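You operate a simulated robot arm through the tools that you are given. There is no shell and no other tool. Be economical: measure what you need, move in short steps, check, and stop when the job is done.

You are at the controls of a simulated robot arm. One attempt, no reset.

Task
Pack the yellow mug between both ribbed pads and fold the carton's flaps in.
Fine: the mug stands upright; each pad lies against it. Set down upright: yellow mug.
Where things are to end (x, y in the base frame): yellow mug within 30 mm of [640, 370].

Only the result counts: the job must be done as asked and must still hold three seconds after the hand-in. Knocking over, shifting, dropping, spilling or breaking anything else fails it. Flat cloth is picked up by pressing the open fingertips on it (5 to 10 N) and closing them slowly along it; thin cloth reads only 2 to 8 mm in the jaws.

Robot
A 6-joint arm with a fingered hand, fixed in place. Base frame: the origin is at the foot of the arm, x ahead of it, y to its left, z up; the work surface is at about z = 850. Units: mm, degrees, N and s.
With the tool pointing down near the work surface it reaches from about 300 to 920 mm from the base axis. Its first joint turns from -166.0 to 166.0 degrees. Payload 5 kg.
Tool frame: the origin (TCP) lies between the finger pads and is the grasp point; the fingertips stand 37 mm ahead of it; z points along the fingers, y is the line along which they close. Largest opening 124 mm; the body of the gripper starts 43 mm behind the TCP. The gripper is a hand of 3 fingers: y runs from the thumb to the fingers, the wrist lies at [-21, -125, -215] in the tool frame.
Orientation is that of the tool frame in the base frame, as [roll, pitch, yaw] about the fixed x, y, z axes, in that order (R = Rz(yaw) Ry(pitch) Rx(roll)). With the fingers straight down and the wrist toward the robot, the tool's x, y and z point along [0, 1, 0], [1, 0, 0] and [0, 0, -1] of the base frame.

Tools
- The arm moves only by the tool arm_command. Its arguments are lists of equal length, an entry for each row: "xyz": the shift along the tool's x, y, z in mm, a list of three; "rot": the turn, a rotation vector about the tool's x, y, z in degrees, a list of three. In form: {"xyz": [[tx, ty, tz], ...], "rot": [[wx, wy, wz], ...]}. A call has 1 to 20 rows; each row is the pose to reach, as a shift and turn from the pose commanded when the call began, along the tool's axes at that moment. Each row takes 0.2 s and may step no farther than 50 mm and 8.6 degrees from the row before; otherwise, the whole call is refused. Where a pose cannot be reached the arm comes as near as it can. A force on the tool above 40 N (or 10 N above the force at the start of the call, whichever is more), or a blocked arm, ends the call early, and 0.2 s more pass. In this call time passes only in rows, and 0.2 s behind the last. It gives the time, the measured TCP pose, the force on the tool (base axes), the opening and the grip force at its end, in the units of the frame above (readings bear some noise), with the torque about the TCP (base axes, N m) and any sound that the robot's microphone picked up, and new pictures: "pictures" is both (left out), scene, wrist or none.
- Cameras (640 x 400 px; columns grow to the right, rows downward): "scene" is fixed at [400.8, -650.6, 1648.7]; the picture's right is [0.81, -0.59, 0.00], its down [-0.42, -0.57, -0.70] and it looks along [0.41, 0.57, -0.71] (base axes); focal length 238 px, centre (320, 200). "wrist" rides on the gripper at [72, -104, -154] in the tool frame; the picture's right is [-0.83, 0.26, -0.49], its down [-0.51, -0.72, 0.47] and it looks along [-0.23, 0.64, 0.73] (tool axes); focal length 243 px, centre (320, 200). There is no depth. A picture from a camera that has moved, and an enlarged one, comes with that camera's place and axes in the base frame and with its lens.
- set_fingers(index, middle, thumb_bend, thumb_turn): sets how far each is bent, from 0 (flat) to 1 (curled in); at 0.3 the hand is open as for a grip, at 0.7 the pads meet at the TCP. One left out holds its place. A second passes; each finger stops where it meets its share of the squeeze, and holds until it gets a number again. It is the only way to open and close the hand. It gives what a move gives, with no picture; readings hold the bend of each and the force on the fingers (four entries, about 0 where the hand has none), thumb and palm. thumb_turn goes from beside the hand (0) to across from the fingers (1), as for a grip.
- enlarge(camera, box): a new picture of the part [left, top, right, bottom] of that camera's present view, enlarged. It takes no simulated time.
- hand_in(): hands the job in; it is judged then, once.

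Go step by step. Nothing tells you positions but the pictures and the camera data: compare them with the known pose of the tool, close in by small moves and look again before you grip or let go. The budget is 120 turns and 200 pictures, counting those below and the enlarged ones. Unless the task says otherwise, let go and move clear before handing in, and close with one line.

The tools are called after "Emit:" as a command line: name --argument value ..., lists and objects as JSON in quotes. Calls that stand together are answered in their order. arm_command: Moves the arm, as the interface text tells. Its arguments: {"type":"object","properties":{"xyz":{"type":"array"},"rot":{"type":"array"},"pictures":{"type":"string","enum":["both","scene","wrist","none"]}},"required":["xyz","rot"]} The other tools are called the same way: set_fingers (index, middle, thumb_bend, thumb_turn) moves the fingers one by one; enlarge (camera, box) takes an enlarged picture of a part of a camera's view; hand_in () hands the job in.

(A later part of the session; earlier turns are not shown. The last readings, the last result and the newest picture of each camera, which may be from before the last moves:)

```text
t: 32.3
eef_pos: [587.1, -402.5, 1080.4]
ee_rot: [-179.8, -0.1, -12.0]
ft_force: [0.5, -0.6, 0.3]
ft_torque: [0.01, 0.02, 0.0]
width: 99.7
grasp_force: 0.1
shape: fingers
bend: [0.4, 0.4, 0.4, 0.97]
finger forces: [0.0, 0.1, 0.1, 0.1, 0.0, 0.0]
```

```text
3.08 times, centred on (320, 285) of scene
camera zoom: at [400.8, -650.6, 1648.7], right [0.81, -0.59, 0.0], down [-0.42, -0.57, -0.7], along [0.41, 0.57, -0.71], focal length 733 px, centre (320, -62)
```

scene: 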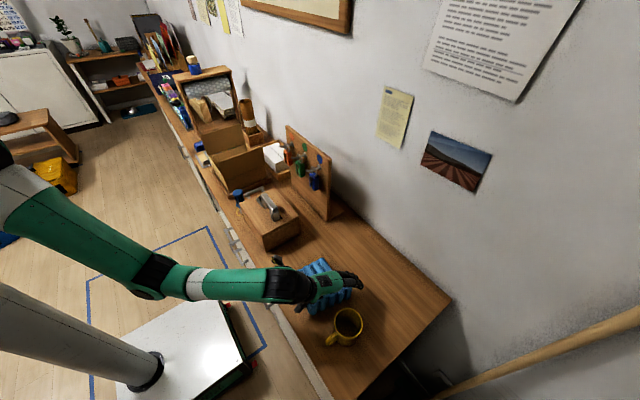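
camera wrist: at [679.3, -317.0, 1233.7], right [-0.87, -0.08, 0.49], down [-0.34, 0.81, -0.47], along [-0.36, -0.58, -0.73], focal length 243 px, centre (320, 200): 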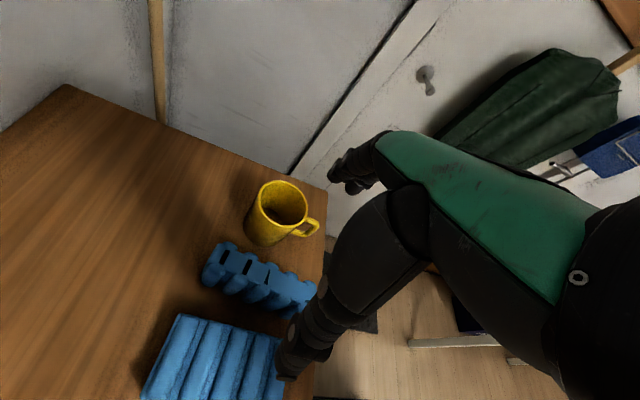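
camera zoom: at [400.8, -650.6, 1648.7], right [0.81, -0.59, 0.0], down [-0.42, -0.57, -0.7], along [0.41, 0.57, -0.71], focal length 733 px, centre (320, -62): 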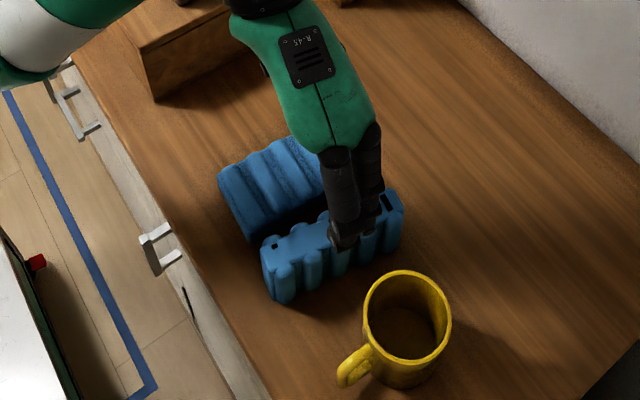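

Narrowing the opening so the thumb fits between the two pads, then descending a bit high (TCP z≈920).

Emit:
set_fingers --index 0.45 --middle 0.45 --thumb_bend 0.47

Emit:
arm_command --xyz '[[0, 1, 45], [0, 2, 90], [0, 2, 125], [0, 2, 145], [0, 2, 160]]' --rot '[[0, 0, 0], [0, 0, 0], [0, 0, 0], [0, 0, 0], [0, 0, 0]]' --pictures "wrist"

```text
t: 33.3
eef_pos: [587.4, -403.5, 1079.7]
ee_rot: [-180.0, -0.1, -12.0]
ft_force: [0.0, 0.2, 0.1]
ft_torque: [-0.03, -0.01, -0.01]
width: 80.7
grasp_force: 0.0
shape: fingers
bend: [0.45, 0.45, 0.47, 0.97]
finger forces: [0.0, 0.0, 0.0, 0.1, 0.1, 0.0]
```

```text
t: 34.5
eef_pos: [591.0, -408.4, 933.6]
ee_rot: [179.4, -1.3, -12.1]
ft_force: [-3.8, 1.3, 9.2]
ft_torque: [0.48, -0.05, 0.18]
width: 83.9
grasp_force: 4.7
shape: fingers
bend: [0.45, 0.45, 0.45, 0.99]
finger forces: [0.1, 0.0, 0.0, 0.0, 8.6, 0.0]
stopped in row 5: the force on the tool passed its limit at 53 N (the readings are from after the stop); the commanded pose is now the measured one
camera wrist: at [680.7, -321.2, 1087.7], right [-0.88, -0.07, 0.48], down [-0.34, 0.81, -0.49], along [-0.35, -0.59, -0.73], focal length 243 px, centre (320, 200)
```

wrist: 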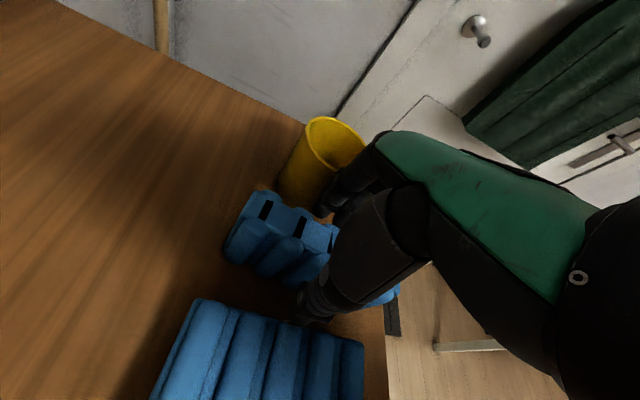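

The thumb tip rests on the lying pad's edge. The fingers already span the top 40 mm of the standing pad, so I'll lift 3 mm, level, and grip here.

Emit:
arm_command --xyz '[[0, 1, -4]]' --rot '[[0.6, 1.3, 0]]' --pictures "none"

Emit:
set_fingers --index 0.66 --middle 0.66 --thumb_bend 0.66

Emit:
enlarge --camera "wrist" --box '[180, 120, 440, 400]'

```text
t: 34.9
eef_pos: [590.8, -409.0, 935.7]
ee_rot: [-179.9, -2.2, -12.2]
ft_force: [0.1, 0.5, 0.0]
ft_torque: [0.0, 0.01, 0.0]
width: 80.6
grasp_force: 0.1
shape: fingers
bend: [0.45, 0.45, 0.47, 0.98]
finger forces: [0.0, 0.1, 0.0, 0.0, 0.0, 0.0]
```

```text
t: 35.9
eef_pos: [590.4, -409.1, 935.6]
ee_rot: [-180.0, -2.3, -12.1]
ft_force: [-1.2, 0.2, -0.4]
ft_torque: [-0.01, 0.04, -0.03]
width: 44.5
grasp_force: 13.4
shape: fingers
bend: [0.59, 0.61, 0.58, 0.96]
finger forces: [7.0, 6.3, 0.0, 0.1, 13.1, 0.1]
```

```text
1.43 times, centred on (310, 260) of wrist
camera zoom: at [676.8, -322.8, 1092.4], right [-0.89, -0.08, 0.46], down [-0.32, 0.81, -0.49], along [-0.33, -0.58, -0.74], focal length 347 px, centre (334, 114)
```

zoom: 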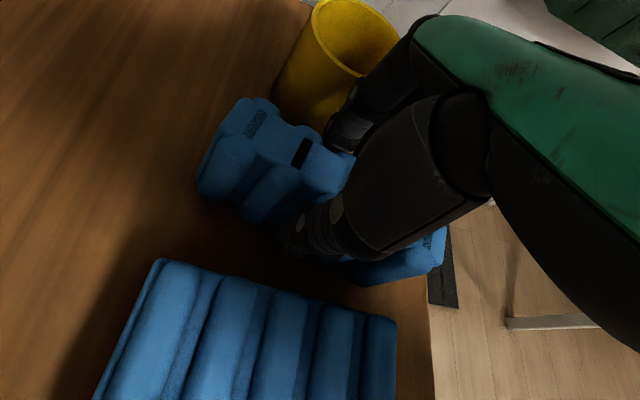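

Gripped again (44.5 mm, 13 N). Lifting 140 mm, then turning about the vertical to yaw ≈90.

Emit:
arm_command --xyz '[[0.5, 0, -12], [2, 0, -45], [3, 0, -80], [4, 0, -115], [5, 0, -140]]' --rot '[[0, 0, 0], [0, 0, 0], [0, 0, 0], [0, 0, 0], [0, 0, 0]]' --pictures "wrist"

Emit:
arm_command --xyz '[[0, 0, 0], [0, 0, 0], [0, 0, 0], [0, 0, 0], [0, 0, 0], [0, 0, 0], [0, 0, 0], [0, 0, 0], [0, 0, 0], [0, 0, 0], [0, 0, 0], [0, 0, 0], [0, 0, 0]]' --rot '[[0.3, 0, -7.85], [0.6, 0, -15.7], [0.9, 0, -23.55], [1.2, 0, -31.4], [1.5, 0, -39.25], [1.8, 0, -47.1], [2.1, 0, -54.95], [2.4, 0, -62.8], [2.7, 0, -70.65], [3.0, 0, -78.5], [3.3, 0, -86.35], [3.6, 0, -94.2], [3.9, 0, -102]]'

```text
t: 37.1
eef_pos: [590.5, -409.0, 1075.6]
ee_rot: [-179.8, -2.2, -12.1]
ft_force: [0.6, 0.0, 0.4]
ft_torque: [-0.04, 0.02, 0.01]
width: 44.5
grasp_force: 13.2
shape: fingers
bend: [0.59, 0.61, 0.58, 0.96]
finger forces: [7.1, 6.1, 0.0, 0.1, 13.2, 0.0]
camera wrist: at [677.4, -322.4, 1233.1], right [-0.89, -0.08, 0.46], down [-0.33, 0.81, -0.49], along [-0.33, -0.58, -0.74], focal length 243 px, centre (320, 200)
```

wrist: 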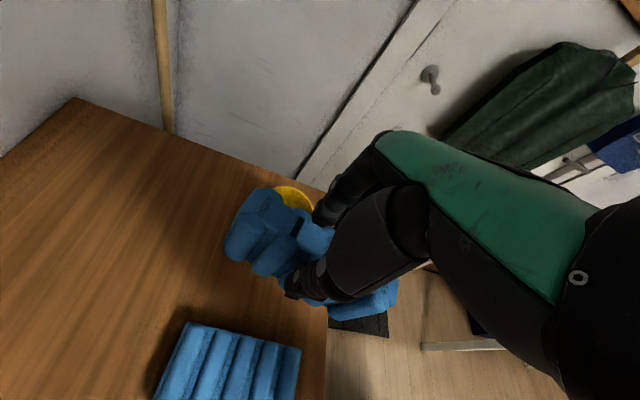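

```text
t: 39.9
eef_pos: [590.6, -409.7, 1076.3]
ee_rot: [179.8, -2.4, 90.0]
ft_force: [-0.7, 0.4, 0.2]
ft_torque: [-0.01, 0.01, 0.0]
width: 44.5
grasp_force: 13.1
shape: fingers
bend: [0.59, 0.61, 0.58, 0.96]
finger forces: [7.0, 6.0, 0.0, 0.2, 13.2, 0.0]
camera wrist: at [484.4, -344.8, 1232.0], right [0.26, -0.85, 0.46], down [-0.72, -0.49, -0.49], along [0.64, -0.2, -0.74], focal length 243 px, centre (320, 200)
```

scene: 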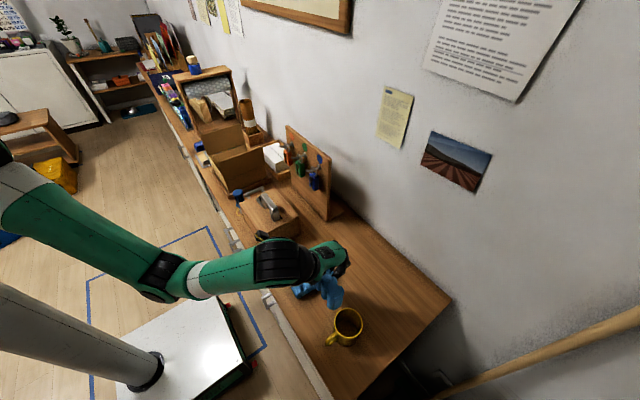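
wrist: 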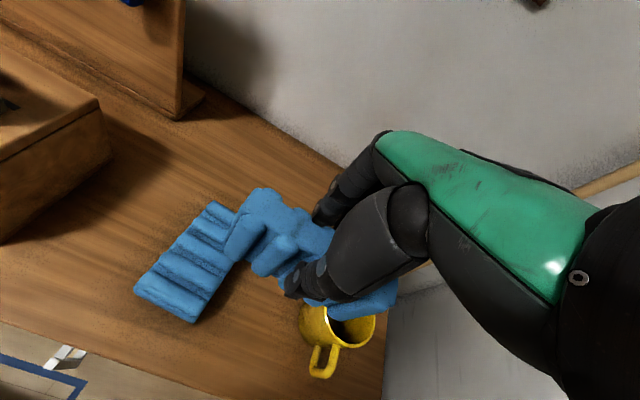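

Now carrying it at yaw 90 toward +y, raising to about z 1160; first half of the way, then a check.

Emit:
arm_command --xyz '[[30, 0, -20], [65, 0, -45], [105, 0, -65], [150, 0, -80], [195, 0, -80], [240, 0, -80], [285, 0, -80], [330, 0, -80], [375, 0, -80]]' --rot '[[0, 0, 0], [0, 0, 0], [0, 0, 0], [0, 0, 0], [0, 0, 0], [0, 0, 0], [0, 0, 0], [0, 0, 0], [0, 0, 0]]' --pictures "scene"

```text
t: 41.9
eef_pos: [604.7, -38.1, 1141.9]
ee_rot: [179.4, -2.3, 89.9]
ft_force: [0.1, -0.4, -0.2]
ft_torque: [0.05, 0.02, 0.0]
width: 44.3
grasp_force: 13.4
shape: fingers
bend: [0.59, 0.62, 0.58, 0.96]
finger forces: [6.9, 6.1, 0.0, 0.1, 12.9, 0.1]
out of reach, approached as far as the arm can: row 5, 6, 7, 8, 9
```

scene: 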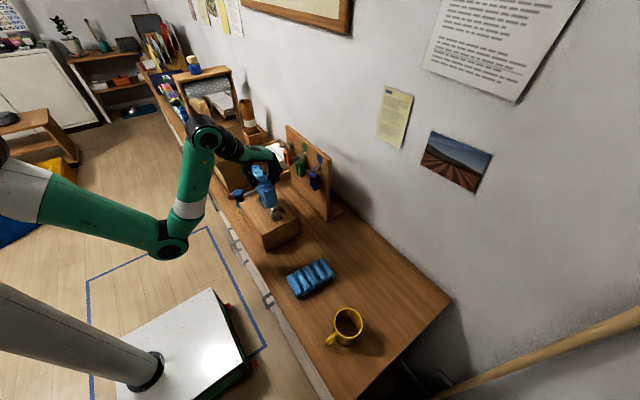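

The height limit here is about 1142 at small radius and grows with radius. Continuing outward and toward the carton.

Emit:
arm_command --xyz '[[35, 20, 0], [75, 40, 0], [120, 50, -5], [165, 50, -12], [210, 50, -18]]' --rot '[[0, 0, 0], [0, 0, 0], [0, 0, 0], [0, 0, 0], [0, 0, 0]]'

```text
t: 43.1
eef_pos: [656.7, 171.6, 1168.5]
ee_rot: [179.8, -2.3, 89.9]
ft_force: [-0.6, -0.9, -0.7]
ft_torque: [-0.02, 0.01, 0.02]
width: 44.1
grasp_force: 12.3
shape: fingers
bend: [0.59, 0.62, 0.58, 0.96]
finger forces: [6.9, 5.9, 0.0, 0.1, 12.7, 0.0]
camera wrist: at [551.3, 236.2, 1324.9], right [0.26, -0.85, 0.46], down [-0.72, -0.49, -0.49], along [0.64, -0.2, -0.74], focal length 243 px, centre (320, 200)
```

scene: 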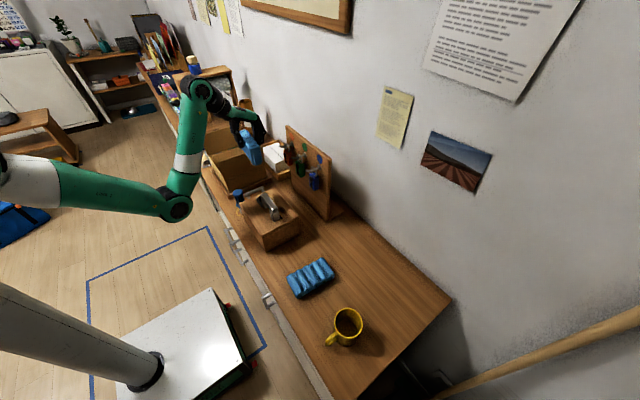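
wrist: 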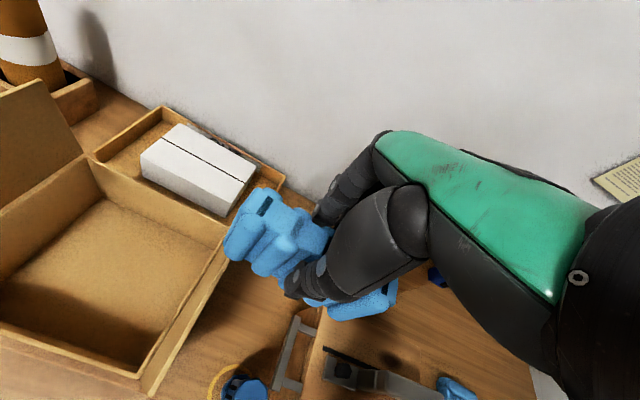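

Clear view of the carton interior. Moving over its centre at z ≈1175, then turning toward yaw 180 to see if that is reachable.

Emit:
arm_command --xyz '[[40, -4, 0], [80, -8, 0], [120, -12, 0], [160, -16, 0], [200, -17, 0]]' --rot '[[0, 0, 0], [0, 0, 0], [0, 0, 0], [0, 0, 0], [0, 0, 0]]' --pictures "none"

Emit:
arm_command --xyz '[[0, 0, 0], [0, 0, 0], [0, 0, 0], [0, 0, 0], [0, 0, 0], [0, 0, 0]]' --rot '[[0.33, 0, -8.2], [0.66, 0, -16.4], [1.0, 0, -24.6], [1.3, 0, -32.8], [1.6, 0, -41], [2, 0, -49.2]]'

```text
t: 44.3
eef_pos: [639.7, 370.8, 1175.4]
ee_rot: [179.8, -2.3, 90.0]
ft_force: [0.6, -0.9, 0.4]
ft_torque: [0.01, 0.0, -0.02]
width: 44.0
grasp_force: 13.6
shape: fingers
bend: [0.59, 0.62, 0.58, 0.96]
finger forces: [6.8, 6.0, 0.1, 0.0, 12.8, 0.0]
```

```text
t: 45.7
eef_pos: [639.0, 371.1, 1175.9]
ee_rot: [179.9, -2.2, 139.2]
ft_force: [0.9, -0.3, -0.8]
ft_torque: [0.01, -0.02, -0.02]
width: 43.7
grasp_force: 12.9
shape: fingers
bend: [0.59, 0.62, 0.58, 0.96]
finger forces: [7.0, 5.9, 0.0, 0.0, 12.7, 0.0]
camera wrist: at [519.8, 333.3, 1333.0], right [0.81, -0.36, 0.46], down [-0.1, -0.87, -0.49], along [0.57, 0.35, -0.74], focal length 243 px, centre (320, 200)
```

scene: 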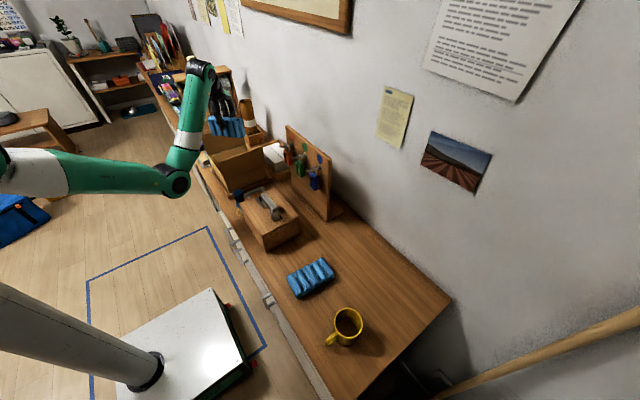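
wrist: 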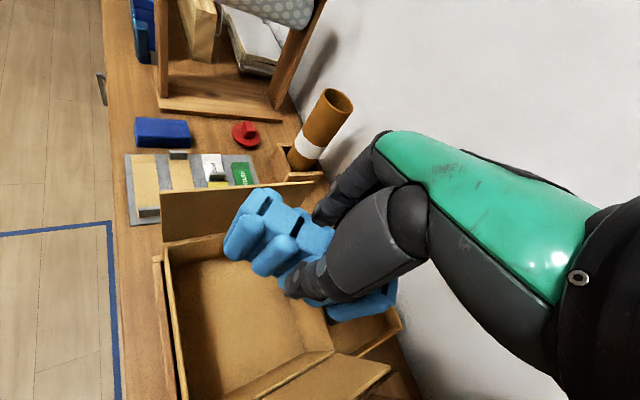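

Rotation works so far; continuing to 180°.

Emit:
arm_command --xyz '[[0, 0, 0], [0, 0, 0], [0, 0, 0], [0, 0, 0], [0, 0, 0]]' --rot '[[0.33, 0, -8.2], [0.66, 0, -16.4], [1.0, 0, -24.6], [1.3, 0, -32.8], [1.6, 0, -40.8]]'

Emit:
enlarge --camera "scene" --box '[180, 60, 340, 210]'

```text
t: 46.9
eef_pos: [639.4, 370.3, 1176.4]
ee_rot: [180.0, -2.1, -180.0]
ft_force: [0.2, -1.2, 0.1]
ft_torque: [0.01, 0.0, -0.01]
width: 44.3
grasp_force: 12.2
shape: fingers
bend: [0.59, 0.62, 0.58, 0.96]
finger forces: [6.9, 5.8, 0.1, 0.0, 12.7, 0.1]
camera wrist: at [572.2, 264.6, 1332.6], right [0.85, 0.26, 0.46], down [0.49, -0.72, -0.49], along [0.2, 0.64, -0.74], focal length 243 px, centre (320, 200)
```

scene: 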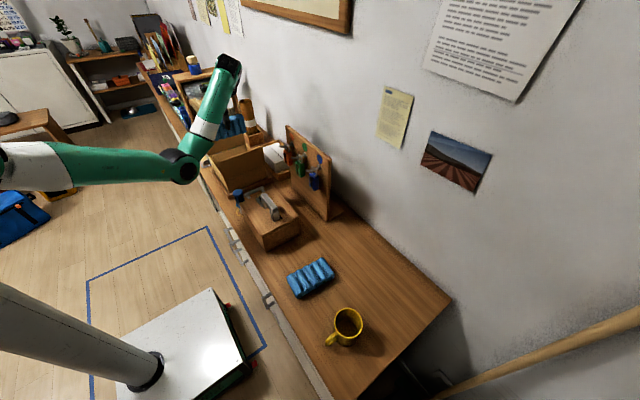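
wrist: 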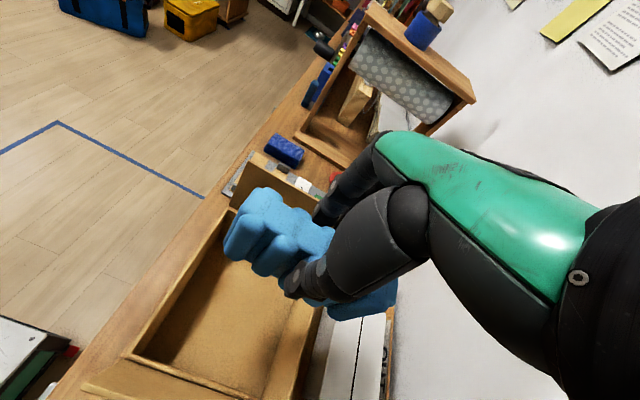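

```text
2.67 times, centred on (260, 135) of scene
camera zoom: at [400.8, -650.6, 1648.7], right [0.81, -0.59, 0.0], down [-0.42, -0.57, -0.7], along [0.41, 0.57, -0.71], focal length 635 px, centre (480, 373)
```

zoom: 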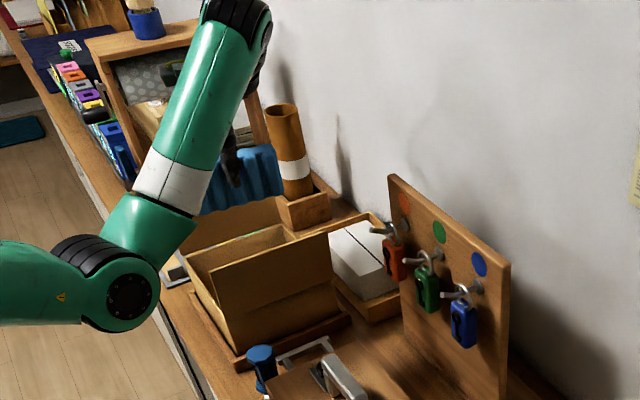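

Yaw 180 is reachable, and the board and locks look untouched. I'll lower the pad into the carton's middle (y≈387), clear of the -y flap; later I push it toward the -y wall.

Emit:
arm_command --xyz '[[1, 8, 40], [0, 17, 80], [-1, 17, 120], [-3, 17, 160], [-5, 17, 200]]' --rot '[[0, 0, 0], [0, 0, 0], [0, 0, 0], [0, 0, 0], [0, 0, 0]]'

Emit:
enlarge --camera "scene" --box '[180, 60, 340, 210]'

```text
t: 48.1
eef_pos: [636.9, 386.7, 974.5]
ee_rot: [179.9, -2.1, -179.9]
ft_force: [0.0, -0.5, -0.6]
ft_torque: [-0.03, -0.04, -0.01]
width: 44.2
grasp_force: 12.6
shape: fingers
bend: [0.59, 0.62, 0.58, 0.96]
finger forces: [6.9, 5.9, 0.0, 0.1, 12.7, 0.0]
camera wrist: at [569.0, 281.8, 1131.4], right [0.85, 0.26, 0.46], down [0.49, -0.72, -0.49], along [0.21, 0.64, -0.74], focal length 243 px, centre (320, 200)
```

scene: 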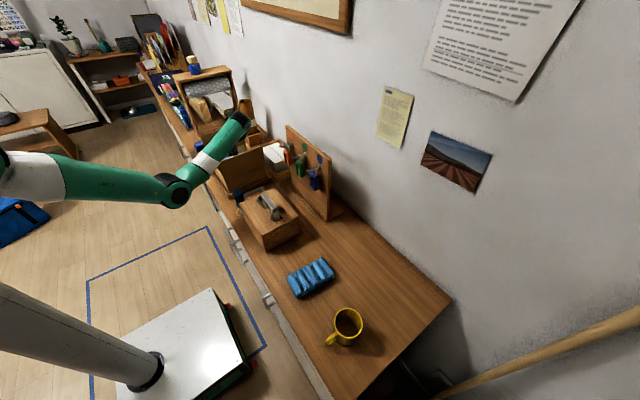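
wrist: 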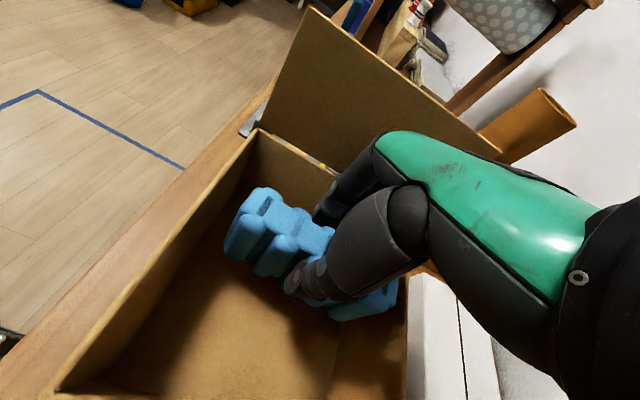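

```text
2.67 times, centred on (260, 135) of scene
camera zoom: at [400.8, -650.6, 1648.7], right [0.81, -0.59, 0.0], down [-0.42, -0.57, -0.7], along [0.41, 0.57, -0.71], focal length 635 px, centre (480, 373)
```

zoom: 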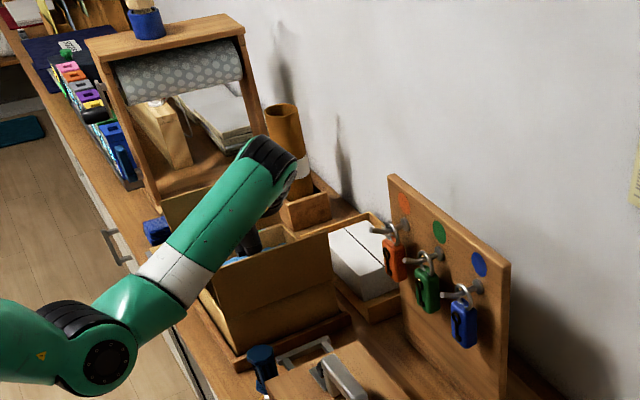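

The pad is inside, well clear of the walls. Lowering gently to the carton's floor.

Emit:
arm_command --xyz '[[0, 0, 12], [-1, 0, 22], [-1, 0, 27], [-1, 0, 31]]' --rot '[[0, 0, 0], [0, 0, 0], [0, 0, 0], [0, 0, 0]]' --pictures "wrist"

```text
t: 49.1
eef_pos: [636.3, 386.5, 945.4]
ee_rot: [180.0, -2.1, -180.0]
ft_force: [-0.8, -0.4, 0.2]
ft_torque: [-0.01, 0.02, -0.01]
width: 44.2
grasp_force: 12.8
shape: fingers
bend: [0.59, 0.62, 0.58, 0.96]
finger forces: [6.9, 5.7, 0.0, 0.0, 12.6, 0.0]
camera wrist: at [569.3, 281.3, 1101.4], right [0.85, 0.26, 0.46], down [0.49, -0.72, -0.49], along [0.2, 0.64, -0.74], focal length 243 px, centre (320, 200)
```

wrist: 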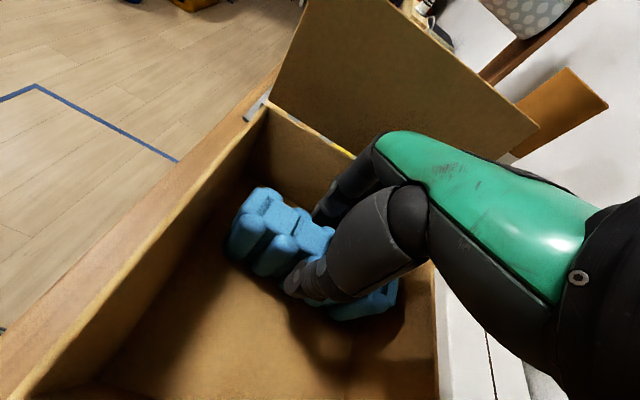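

Emit:
arm_command --xyz '[[0, 0, 2], [0, 0, 4], [0, 0, 6]]' --rot '[[0, 0, 0], [0, 0, 0], [0, 0, 0]]' --pictures "none"

```text
t: 49.9
eef_pos: [637.0, 388.2, 940.1]
ee_rot: [179.9, -2.0, 180.0]
ft_force: [-0.9, -0.5, 2.9]
ft_torque: [-0.02, 0.01, 0.0]
width: 44.2
grasp_force: 13.0
shape: fingers
bend: [0.59, 0.62, 0.58, 0.96]
finger forces: [6.8, 5.9, 0.0, 0.0, 13.2, 0.0]
```

It touches the floor at TCP 940 (floor ≈854). Releasing and rising clear.

Emit:
set_fingers --index 0.53 --middle 0.53 --thumb_bend 0.52

Emit:
arm_command --xyz '[[0, 0, -15], [0, 0, -40], [0, 0, -80], [0, 0, -120], [0, 0, -165], [0, 0, -210]]' --rot '[[0, 0, 0], [0, 0, 0], [0, 0, 0], [0, 0, 0], [0, 0, 0], [0, 0, 0]]' --pictures "wrist"

```text
t: 50.9
eef_pos: [636.1, 388.1, 939.8]
ee_rot: [-180.0, -2.1, -180.0]
ft_force: [-0.3, 0.0, 1.1]
ft_torque: [0.03, 0.01, -0.04]
width: 59.6
grasp_force: 0.0
shape: fingers
bend: [0.53, 0.53, 0.52, 0.97]
finger forces: [0.0, 0.0, 0.0, 0.0, 0.0, 0.0]
```

```text
t: 52.3
eef_pos: [645.3, 386.0, 1148.8]
ee_rot: [-179.9, -2.1, 180.0]
ft_force: [0.0, -0.3, -0.5]
ft_torque: [-0.02, 0.01, -0.04]
width: 59.6
grasp_force: 0.1
shape: fingers
bend: [0.53, 0.53, 0.52, 0.97]
finger forces: [0.0, 0.0, 0.0, 0.0, 0.0, 0.0]
camera wrist: at [576.8, 281.3, 1304.8], right [0.85, 0.26, 0.46], down [0.49, -0.72, -0.49], along [0.2, 0.64, -0.74], focal length 243 px, centre (320, 200)
```

wrist: 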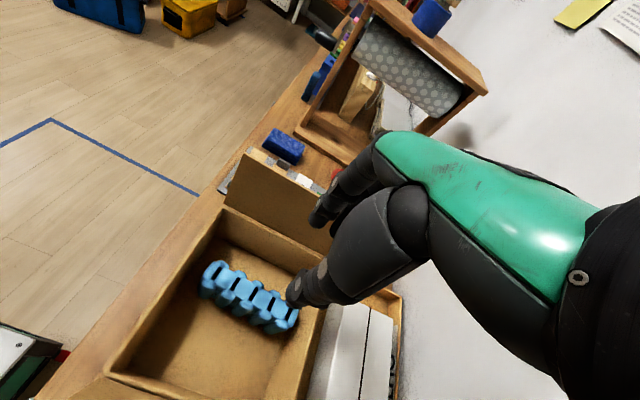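

The pad stands in the carton at ≈[625,380], yaw -9°; carton interior ≈ x 533–735, y 263–471. Next I'll use the two fingers as a hook behind its +y face (thumb flat) to push it toward -y.

Emit:
set_fingers --index 0.68 --middle 0.68 --thumb_bend 0.05

Emit:
arm_command --xyz '[[10, 20, 0], [18, 42, 0], [18, 42, 40], [18, 42, 80]]' --rot '[[0, -1, 0], [0, -2.1, 0], [0, -2.1, 0], [0, -2.1, 0]]' --pictures "wrist"

Emit:
enlarge --camera "wrist" --box '[100, 150, 420, 400]'

```text
t: 53.3
eef_pos: [643.7, 386.7, 1149.3]
ee_rot: [180.0, -2.1, -179.9]
ft_force: [0.4, -0.1, 0.5]
ft_torque: [0.02, 0.01, -0.02]
width: 93.6
grasp_force: 0.1
shape: fingers
bend: [0.68, 0.68, 0.05, 0.97]
finger forces: [0.0, 0.1, 0.0, 0.1, 0.0, 0.1]
```

```text
t: 54.3
eef_pos: [622.0, 428.5, 1070.5]
ee_rot: [-180.0, 0.0, -180.0]
ft_force: [0.3, 0.7, 0.8]
ft_torque: [0.02, 0.01, -0.01]
width: 93.3
grasp_force: 0.0
shape: fingers
bend: [0.68, 0.68, 0.05, 0.97]
finger forces: [0.0, 0.0, 0.0, 0.0, 0.0, 0.1]
camera wrist: at [550.0, 323.3, 1223.2], right [0.83, 0.26, 0.49], down [0.51, -0.72, -0.47], along [0.23, 0.64, -0.73], focal length 243 px, centre (320, 200)
```

wrist: 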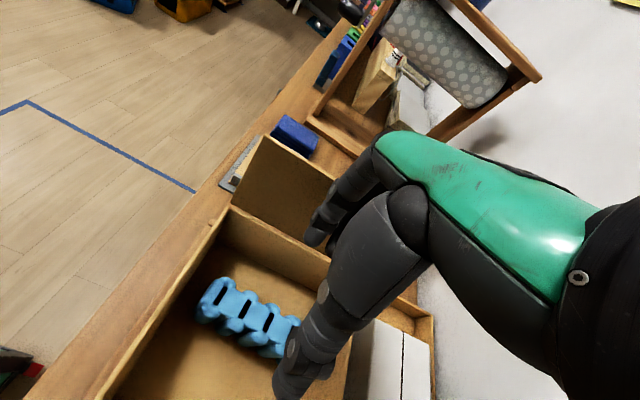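

```text
1.60 times, centred on (260, 275) of wrist
camera zoom: at [550.0, 323.3, 1223.2], right [0.83, 0.26, 0.49], down [0.51, -0.72, -0.47], along [0.23, 0.64, -0.73], focal length 388 px, centre (416, 80)
```

zoom: 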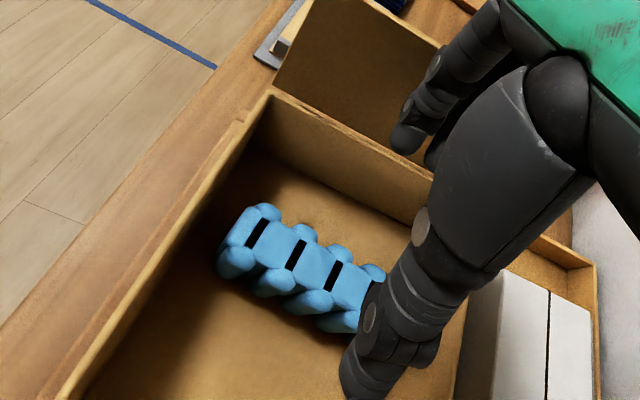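

To push low on the pad I'll turn the thumb to the side so it doesn't land on the pad's top.

Emit:
set_fingers --thumb_bend 0.0 --thumb_turn 0.0

Emit:
enlarge --camera "wrist" --box '[100, 150, 420, 400]'

Emit:
enlarge --camera "scene" --box '[180, 60, 340, 210]'

```text
t: 55.3
eef_pos: [622.4, 428.5, 1070.0]
ee_rot: [-180.0, -0.1, -180.0]
ft_force: [-1.1, -0.6, -0.2]
ft_torque: [0.0, -0.01, 0.01]
width: 169.1
grasp_force: 0.1
shape: fingers
bend: [0.68, 0.68, 0.0, 0.0]
finger forces: [0.0, 0.0, 0.0, 0.1, 0.1, 0.0]
```

```text
1.60 times, centred on (260, 275) of wrist
camera zoom: at [550.0, 323.2, 1223.1], right [0.83, 0.26, 0.49], down [0.51, -0.72, -0.47], along [0.23, 0.64, -0.73], focal length 388 px, centre (416, 80)
```

zoom: 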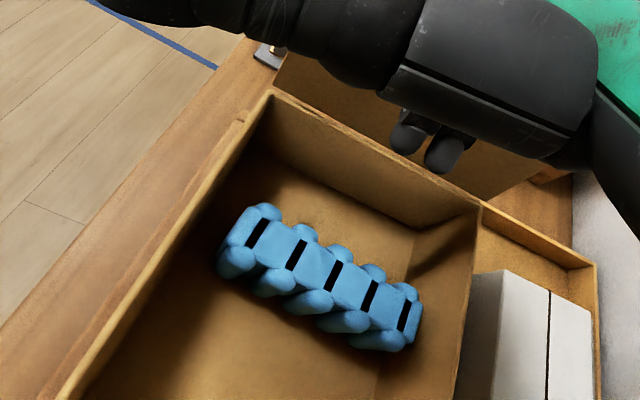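

```text
2.67 times, centred on (260, 135) of scene
camera zoom: at [400.8, -650.6, 1648.7], right [0.81, -0.59, 0.0], down [-0.42, -0.57, -0.7], along [0.41, 0.57, -0.71], focal length 635 px, centre (480, 373)
```

zoom: 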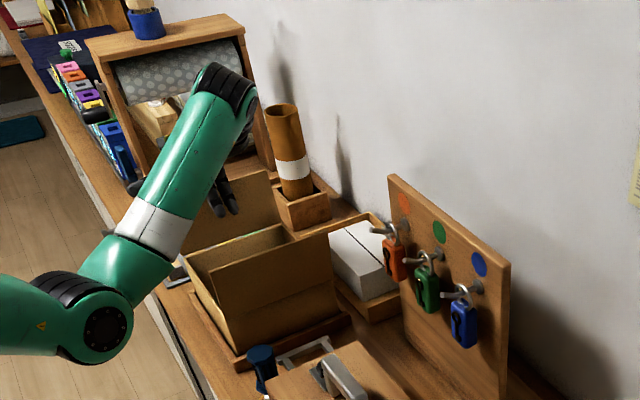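

The thumb is now out of the way and the view is clear. Pad centre ≈[631,381]. Descending with the two fingers behind it.

Emit:
arm_command --xyz '[[-4, 0, 45], [-8, 0, 90], [-8, 0, 120], [-8, 0, 138], [-8, 0, 150]]' --rot '[[0, 0, 0], [0, 0, 0], [0, 0, 0], [0, 0, 0], [0, 0, 0]]' --pictures "wrist"

```text
t: 56.5
eef_pos: [631.5, 426.3, 919.7]
ee_rot: [-179.9, -0.1, 179.9]
ft_force: [3.6, -28.8, 7.9]
ft_torque: [0.87, -0.1, -0.73]
width: 169.2
grasp_force: 14.8
shape: fingers
bend: [0.68, 0.7, 0.0, 0.0]
finger forces: [0.1, 29.4, 0.0, 0.1, 0.0, 0.0]
camera wrist: at [558.6, 321.4, 1073.9], right [0.83, 0.26, 0.49], down [0.51, -0.72, -0.47], along [0.23, 0.64, -0.73], focal length 243 px, centre (320, 200)
```

wrist: 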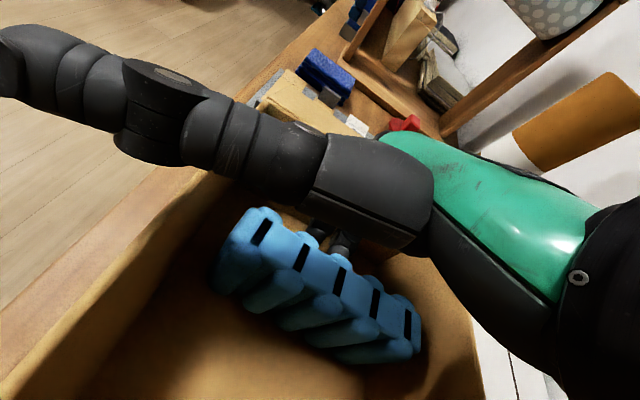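

The finger backs press on the +y wall, so I'll move toward -y right away, in small steps, pushing the pad.

Emit:
arm_command --xyz '[[0, -6, 0], [0, -12, 0], [0, -20, 0], [0, -28, 0], [0, -36, 0]]' --rot '[[0, 0, 0], [0, 0, 0], [0, 0, 0], [0, 0, 0], [0, 0, 0]]' --pictures "wrist"

```text
t: 57.7
eef_pos: [631.6, 392.4, 920.4]
ee_rot: [-180.0, -0.1, 179.8]
ft_force: [1.0, 0.0, -0.1]
ft_torque: [-0.03, -0.02, 0.01]
width: 169.3
grasp_force: 0.1
shape: fingers
bend: [0.68, 0.68, 0.0, 0.0]
finger forces: [0.1, 0.0, 0.0, 0.1, 0.1, 0.0]
camera wrist: at [558.2, 287.4, 1073.6], right [0.83, 0.26, 0.49], down [0.51, -0.72, -0.47], along [0.23, 0.64, -0.73], focal length 243 px, centre (320, 200)
```

wrist: 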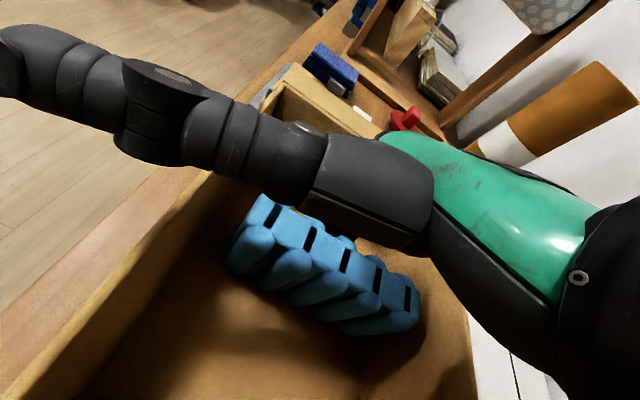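

The push works: the pad is now at y≈368, squared up. Pushing 30 mm more while watching the -y flap.

Emit:
arm_command --xyz '[[0, -8, 0], [0, -16, 0], [0, -24, 0], [0, -32, 0]]' --rot '[[0, 0, 0], [0, 0, 0], [0, 0, 0], [0, 0, 0]]' --pictures "wrist"

Emit:
enlarge --camera "scene" --box '[180, 60, 340, 210]'

```text
t: 58.7
eef_pos: [631.3, 360.4, 919.2]
ee_rot: [179.9, 0.0, 180.0]
ft_force: [0.2, 0.5, -0.2]
ft_torque: [0.04, 0.02, 0.02]
width: 169.1
grasp_force: 0.0
shape: fingers
bend: [0.68, 0.68, 0.0, 0.0]
finger forces: [0.1, 0.2, 0.0, 0.1, 0.0, 0.0]
camera wrist: at [558.2, 255.9, 1073.5], right [0.83, 0.26, 0.49], down [0.51, -0.72, -0.47], along [0.23, 0.64, -0.73], focal length 243 px, centre (320, 200)
```

wrist: 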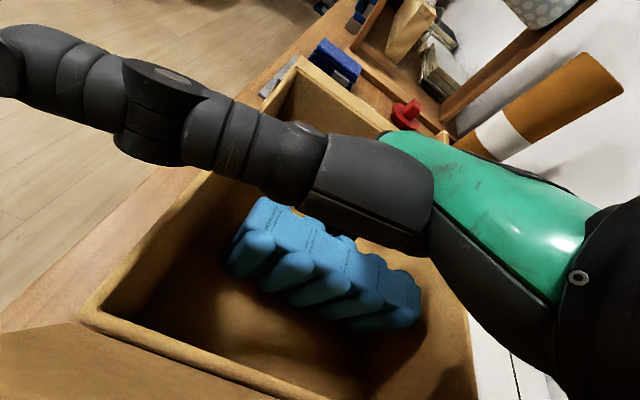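

```text
2.67 times, centred on (260, 135) of scene
camera zoom: at [400.8, -650.6, 1648.7], right [0.81, -0.59, 0.0], down [-0.42, -0.57, -0.7], along [0.41, 0.57, -0.71], focal length 635 px, centre (480, 373)
```

zoom: 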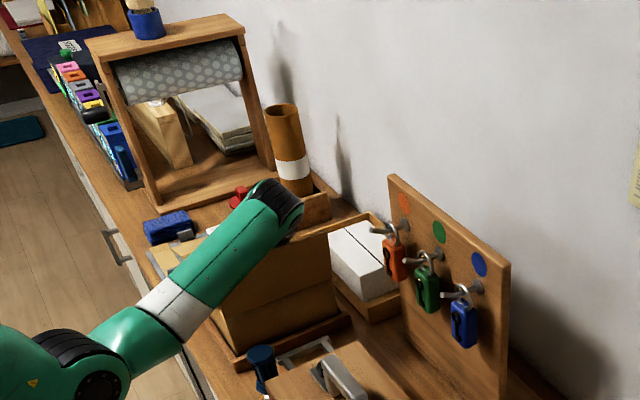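

The pad is at y≈336 and the -y flap hasn't moved. The +y flap seems to have been pushed outward; I'll check that after. Pushing a further 16 mm.

Emit:
arm_command --xyz '[[0, -6, 0], [0, -11, 0], [0, -16, 0]]' --rot '[[0, 0, 0], [0, 0, 0], [0, 0, 0]]' --pictures "wrist"

Emit:
enlarge --camera "scene" --box '[200, 100, 300, 200]'

```text
t: 59.5
eef_pos: [631.1, 345.5, 919.5]
ee_rot: [-180.0, -0.1, 179.9]
ft_force: [-0.3, -0.5, -0.1]
ft_torque: [0.03, -0.01, 0.0]
width: 169.2
grasp_force: 0.2
shape: fingers
bend: [0.68, 0.68, 0.0, 0.0]
finger forces: [0.1, 0.2, 0.0, 0.1, 0.0, 0.0]
camera wrist: at [558.1, 239.9, 1073.8], right [0.83, 0.26, 0.49], down [0.51, -0.72, -0.47], along [0.23, 0.64, -0.73], focal length 243 px, centre (320, 200)
```

wrist: 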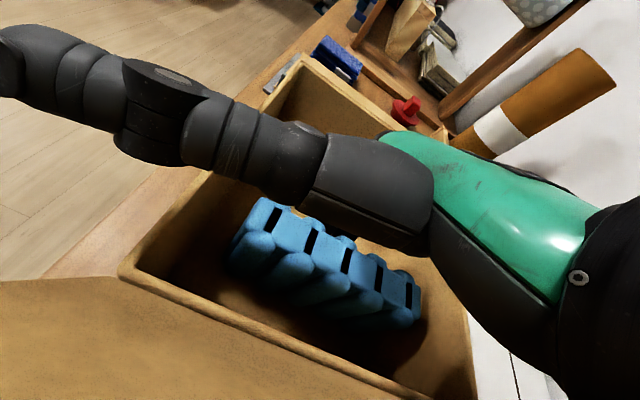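

```text
4.00 times, centred on (250, 150) of scene
camera zoom: at [400.8, -650.6, 1648.7], right [0.81, -0.59, 0.0], down [-0.42, -0.57, -0.7], along [0.41, 0.57, -0.71], focal length 953 px, centre (600, 400)
```

zoom: 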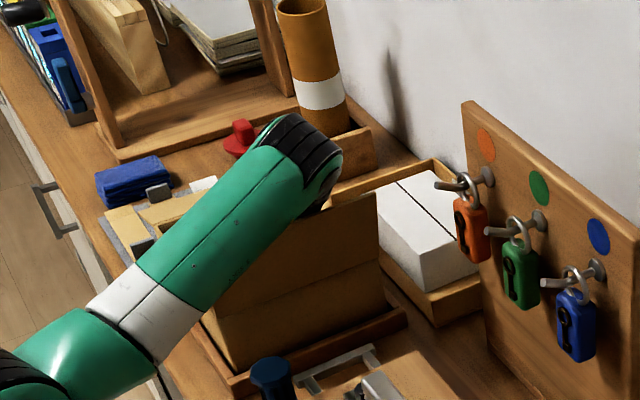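

The -y flap hasn't moved. Pushing another 14 mm.

Emit:
arm_command --xyz '[[0, -5, 0], [0, -10, 0], [0, -14, 0]]' --rot '[[0, 0, 0], [0, 0, 0], [0, 0, 0]]' --pictures "wrist"

Emit:
enlarge --camera "scene" --box '[200, 100, 300, 200]'

```text
t: 60.3
eef_pos: [631.9, 331.7, 919.6]
ee_rot: [179.9, 0.0, -180.0]
ft_force: [0.2, 1.2, 0.1]
ft_torque: [0.03, -0.01, 0.02]
width: 169.3
grasp_force: 0.5
shape: fingers
bend: [0.68, 0.68, 0.0, 0.0]
finger forces: [0.2, 0.2, 0.0, 0.1, 0.1, 0.1]
camera wrist: at [558.3, 225.4, 1073.7], right [0.83, 0.26, 0.49], down [0.51, -0.72, -0.47], along [0.23, 0.64, -0.73], focal length 243 px, centre (320, 200)
```

wrist: 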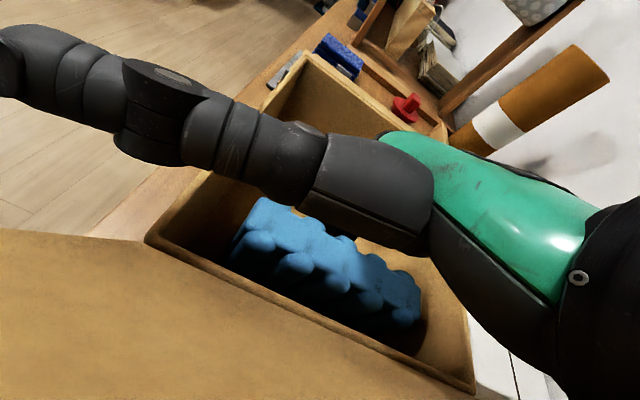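

```text
4.00 times, centred on (250, 150) of scene
camera zoom: at [400.8, -650.6, 1648.7], right [0.81, -0.59, 0.0], down [-0.42, -0.57, -0.7], along [0.41, 0.57, -0.71], focal length 953 px, centre (600, 400)
```

zoom: 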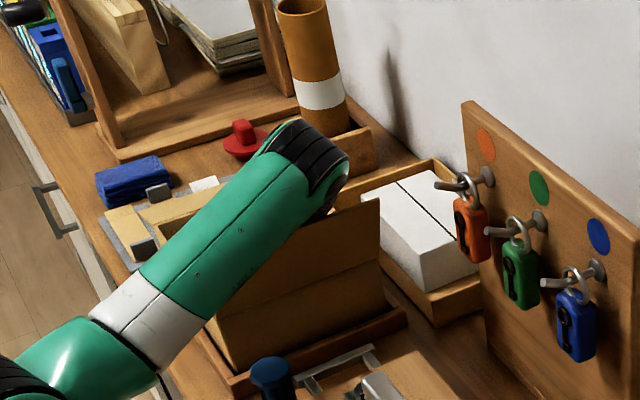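

The flap just begins to be touched, so I stop here (pad at y≈307). Backing off +y and rising to look at the whole carton.

Emit:
arm_command --xyz '[[0, 20, 0], [0, 45, 0], [0, 45, -40], [0, 45, -85], [0, 45, -130], [0, 45, -175], [0, 45, -220]]' --rot '[[0, 0, 0], [0, 0, 0], [0, 0, 0], [0, 0, 0], [0, 0, 0], [0, 0, 0], [0, 0, 0]]'

Emit:
enlarge --camera "scene" --box '[200, 100, 300, 200]'

```text
t: 61.9
eef_pos: [631.7, 374.8, 1139.0]
ee_rot: [-180.0, 0.0, -180.0]
ft_force: [0.2, 0.1, -0.6]
ft_torque: [0.0, -0.01, 0.0]
width: 168.8
grasp_force: 0.0
shape: fingers
bend: [0.68, 0.68, 0.0, 0.0]
finger forces: [0.0, 0.1, 0.0, 0.0, 0.1, 0.0]
camera wrist: at [558.1, 269.7, 1293.7], right [0.83, 0.26, 0.49], down [0.51, -0.72, -0.47], along [0.23, 0.64, -0.73], focal length 243 px, centre (320, 200)
```

scene: 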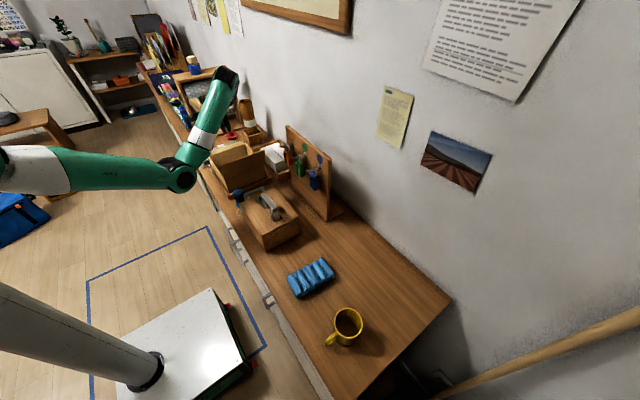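
wrist: 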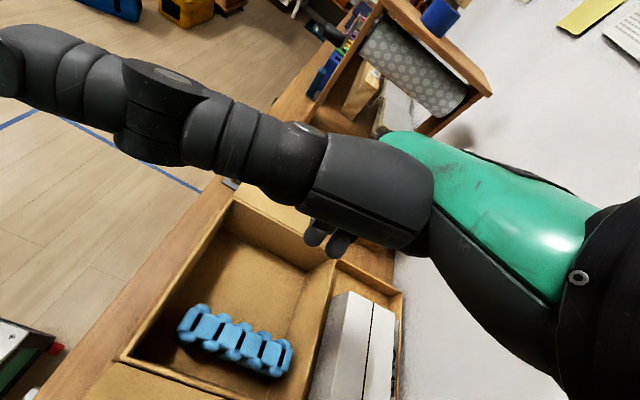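

```text
4.00 times, centred on (250, 150) of scene
camera zoom: at [400.8, -650.6, 1648.7], right [0.81, -0.59, 0.0], down [-0.42, -0.57, -0.7], along [0.41, 0.57, -0.71], focal length 953 px, centre (600, 400)
```

zoom: 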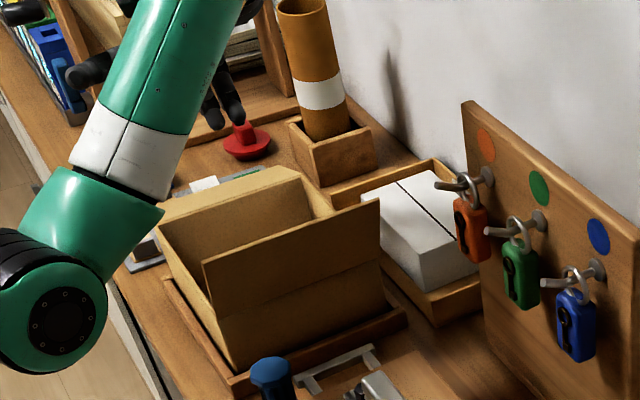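

The carton now holds pad A; the +y flap lies folded outward (to be lifted from below later). Next is the mug: returning with the hand open, turning back to yaw 90 on the way.

Emit:
set_fingers --index 0.3 --middle 0.3 --thumb_bend 0.3 --thumb_turn 0.98

Emit:
arm_command --xyz '[[0, 0, -10], [0, 0, -20], [0, 0, -25], [0, -10, -25], [-4, -30, -25], [-8, -55, -25], [-12, -80, -25], [-16, -105, -25], [-20, -130, -25], [-23, -155, -25], [-25, -175, -25]]' --rot '[[0, 0, 8.2], [0, 0, 16.4], [0, 0, 24.5], [0, 0, 32.7], [0, 0, 40.9], [0, 0, 49.1], [0, 0, 57.3], [0, 0, 65.5], [0, 0, 73.6], [0, 0, 81.8], [0, 0, 90]]' --pictures "none"

```text
t: 62.9
eef_pos: [630.7, 375.9, 1139.0]
ee_rot: [-180.0, -0.1, -180.0]
ft_force: [-0.6, -1.0, 0.0]
ft_torque: [0.02, -0.01, 0.04]
width: 129.4
grasp_force: 0.0
shape: fingers
bend: [0.3, 0.3, 0.3, 0.95]
finger forces: [0.0, 0.0, 0.0, 0.1, 0.0, 0.0]
```

```text
t: 65.3
eef_pos: [656.0, 199.1, 1165.0]
ee_rot: [-179.9, 0.0, 89.9]
ft_force: [0.2, 0.5, -0.7]
ft_torque: [0.02, 0.0, -0.01]
width: 128.8
grasp_force: 0.1
shape: fingers
bend: [0.3, 0.3, 0.3, 0.95]
finger forces: [0.0, 0.0, 0.0, 0.0, 0.0, 0.0]
```

Moving on to above the mug, staying near x≈610 past the lock board.

Emit:
arm_command --xyz '[[-40, -15, 10], [-80, -30, 20], [-122, -44, 30], [-167, -46, 30], [-212, -48, 30], [-257, -50, 30], [-302, -52, 30], [-347, -54, 30], [-392, -56, 30], [-437, -58, 35], [-482, -60, 40], [-527, -62, 45], [-572, -63, 55], [-617, -63, 65], [-662, -63, 75], [-706, -63, 85]]' --rot '[[0, 0, 0], [0, 0, 0], [0, 0, 0], [0, 0, 0], [0, 0, 0], [0, 0, 0], [0, 0, 0], [0, 0, 2], [0, 0, 4], [0, 0, 7], [0, 0, 10], [0, 0, 13], [0, 0, 16], [0, 0, 19], [0, 0, 22], [0, 0, 25]]'

Emit:
enlarge --camera "wrist" --box '[160, 160, 480, 400]'

Emit:
enlarge --camera "scene" --box '[280, 250, 400, 380]'

```text
t: 68.7
eef_pos: [592.1, -506.8, 1079.7]
ee_rot: [-180.0, 0.0, 65.0]
ft_force: [-0.8, -0.1, 0.0]
ft_torque: [0.0, 0.01, 0.01]
width: 129.4
grasp_force: 0.2
shape: fingers
bend: [0.3, 0.3, 0.3, 0.96]
finger forces: [0.0, 0.0, 0.1, 0.0, 0.1, 0.0]
camera wrist: at [528.0, -397.7, 1234.3], right [-0.11, -0.86, 0.49], down [-0.87, -0.15, -0.47], along [0.48, -0.48, -0.73], focal length 243 px, centre (320, 200)
```

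scene: 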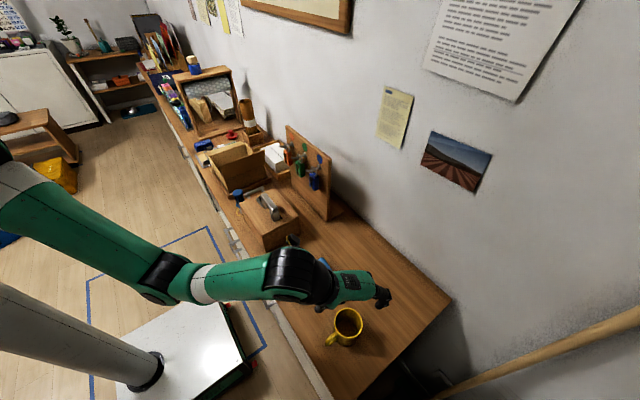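
wrist: 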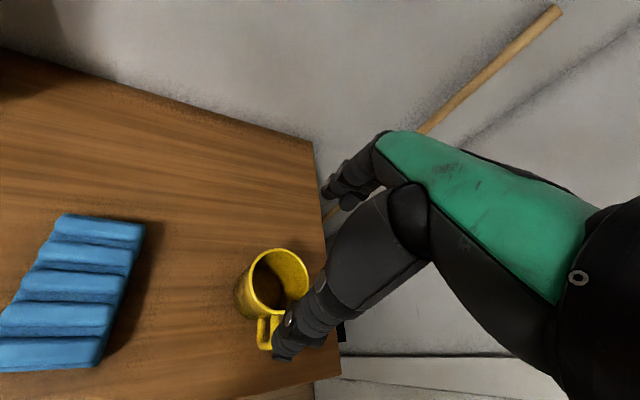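

```text
1.67 times, centred on (320, 280) of wrist
camera zoom: at [528.0, -397.7, 1234.3], right [-0.11, -0.86, 0.49], down [-0.87, -0.15, -0.47], along [0.48, -0.48, -0.73], focal length 404 px, centre (320, 67)
```

zoom: 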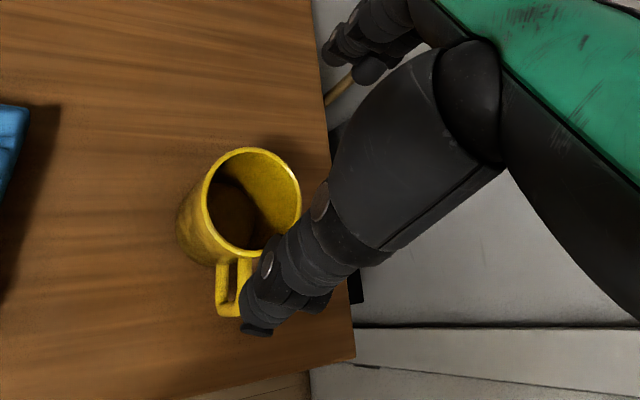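

```text
3.08 times, centred on (340, 315) of scene
camera zoom: at [400.8, -650.6, 1648.7], right [0.81, -0.59, 0.0], down [-0.42, -0.57, -0.7], along [0.41, 0.57, -0.71], focal length 733 px, centre (258, -154)
```

zoom: 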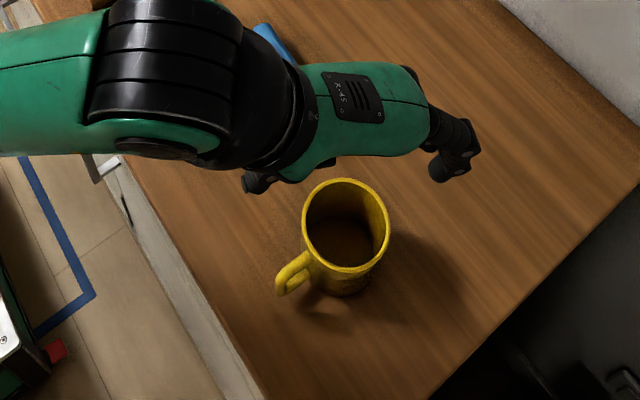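

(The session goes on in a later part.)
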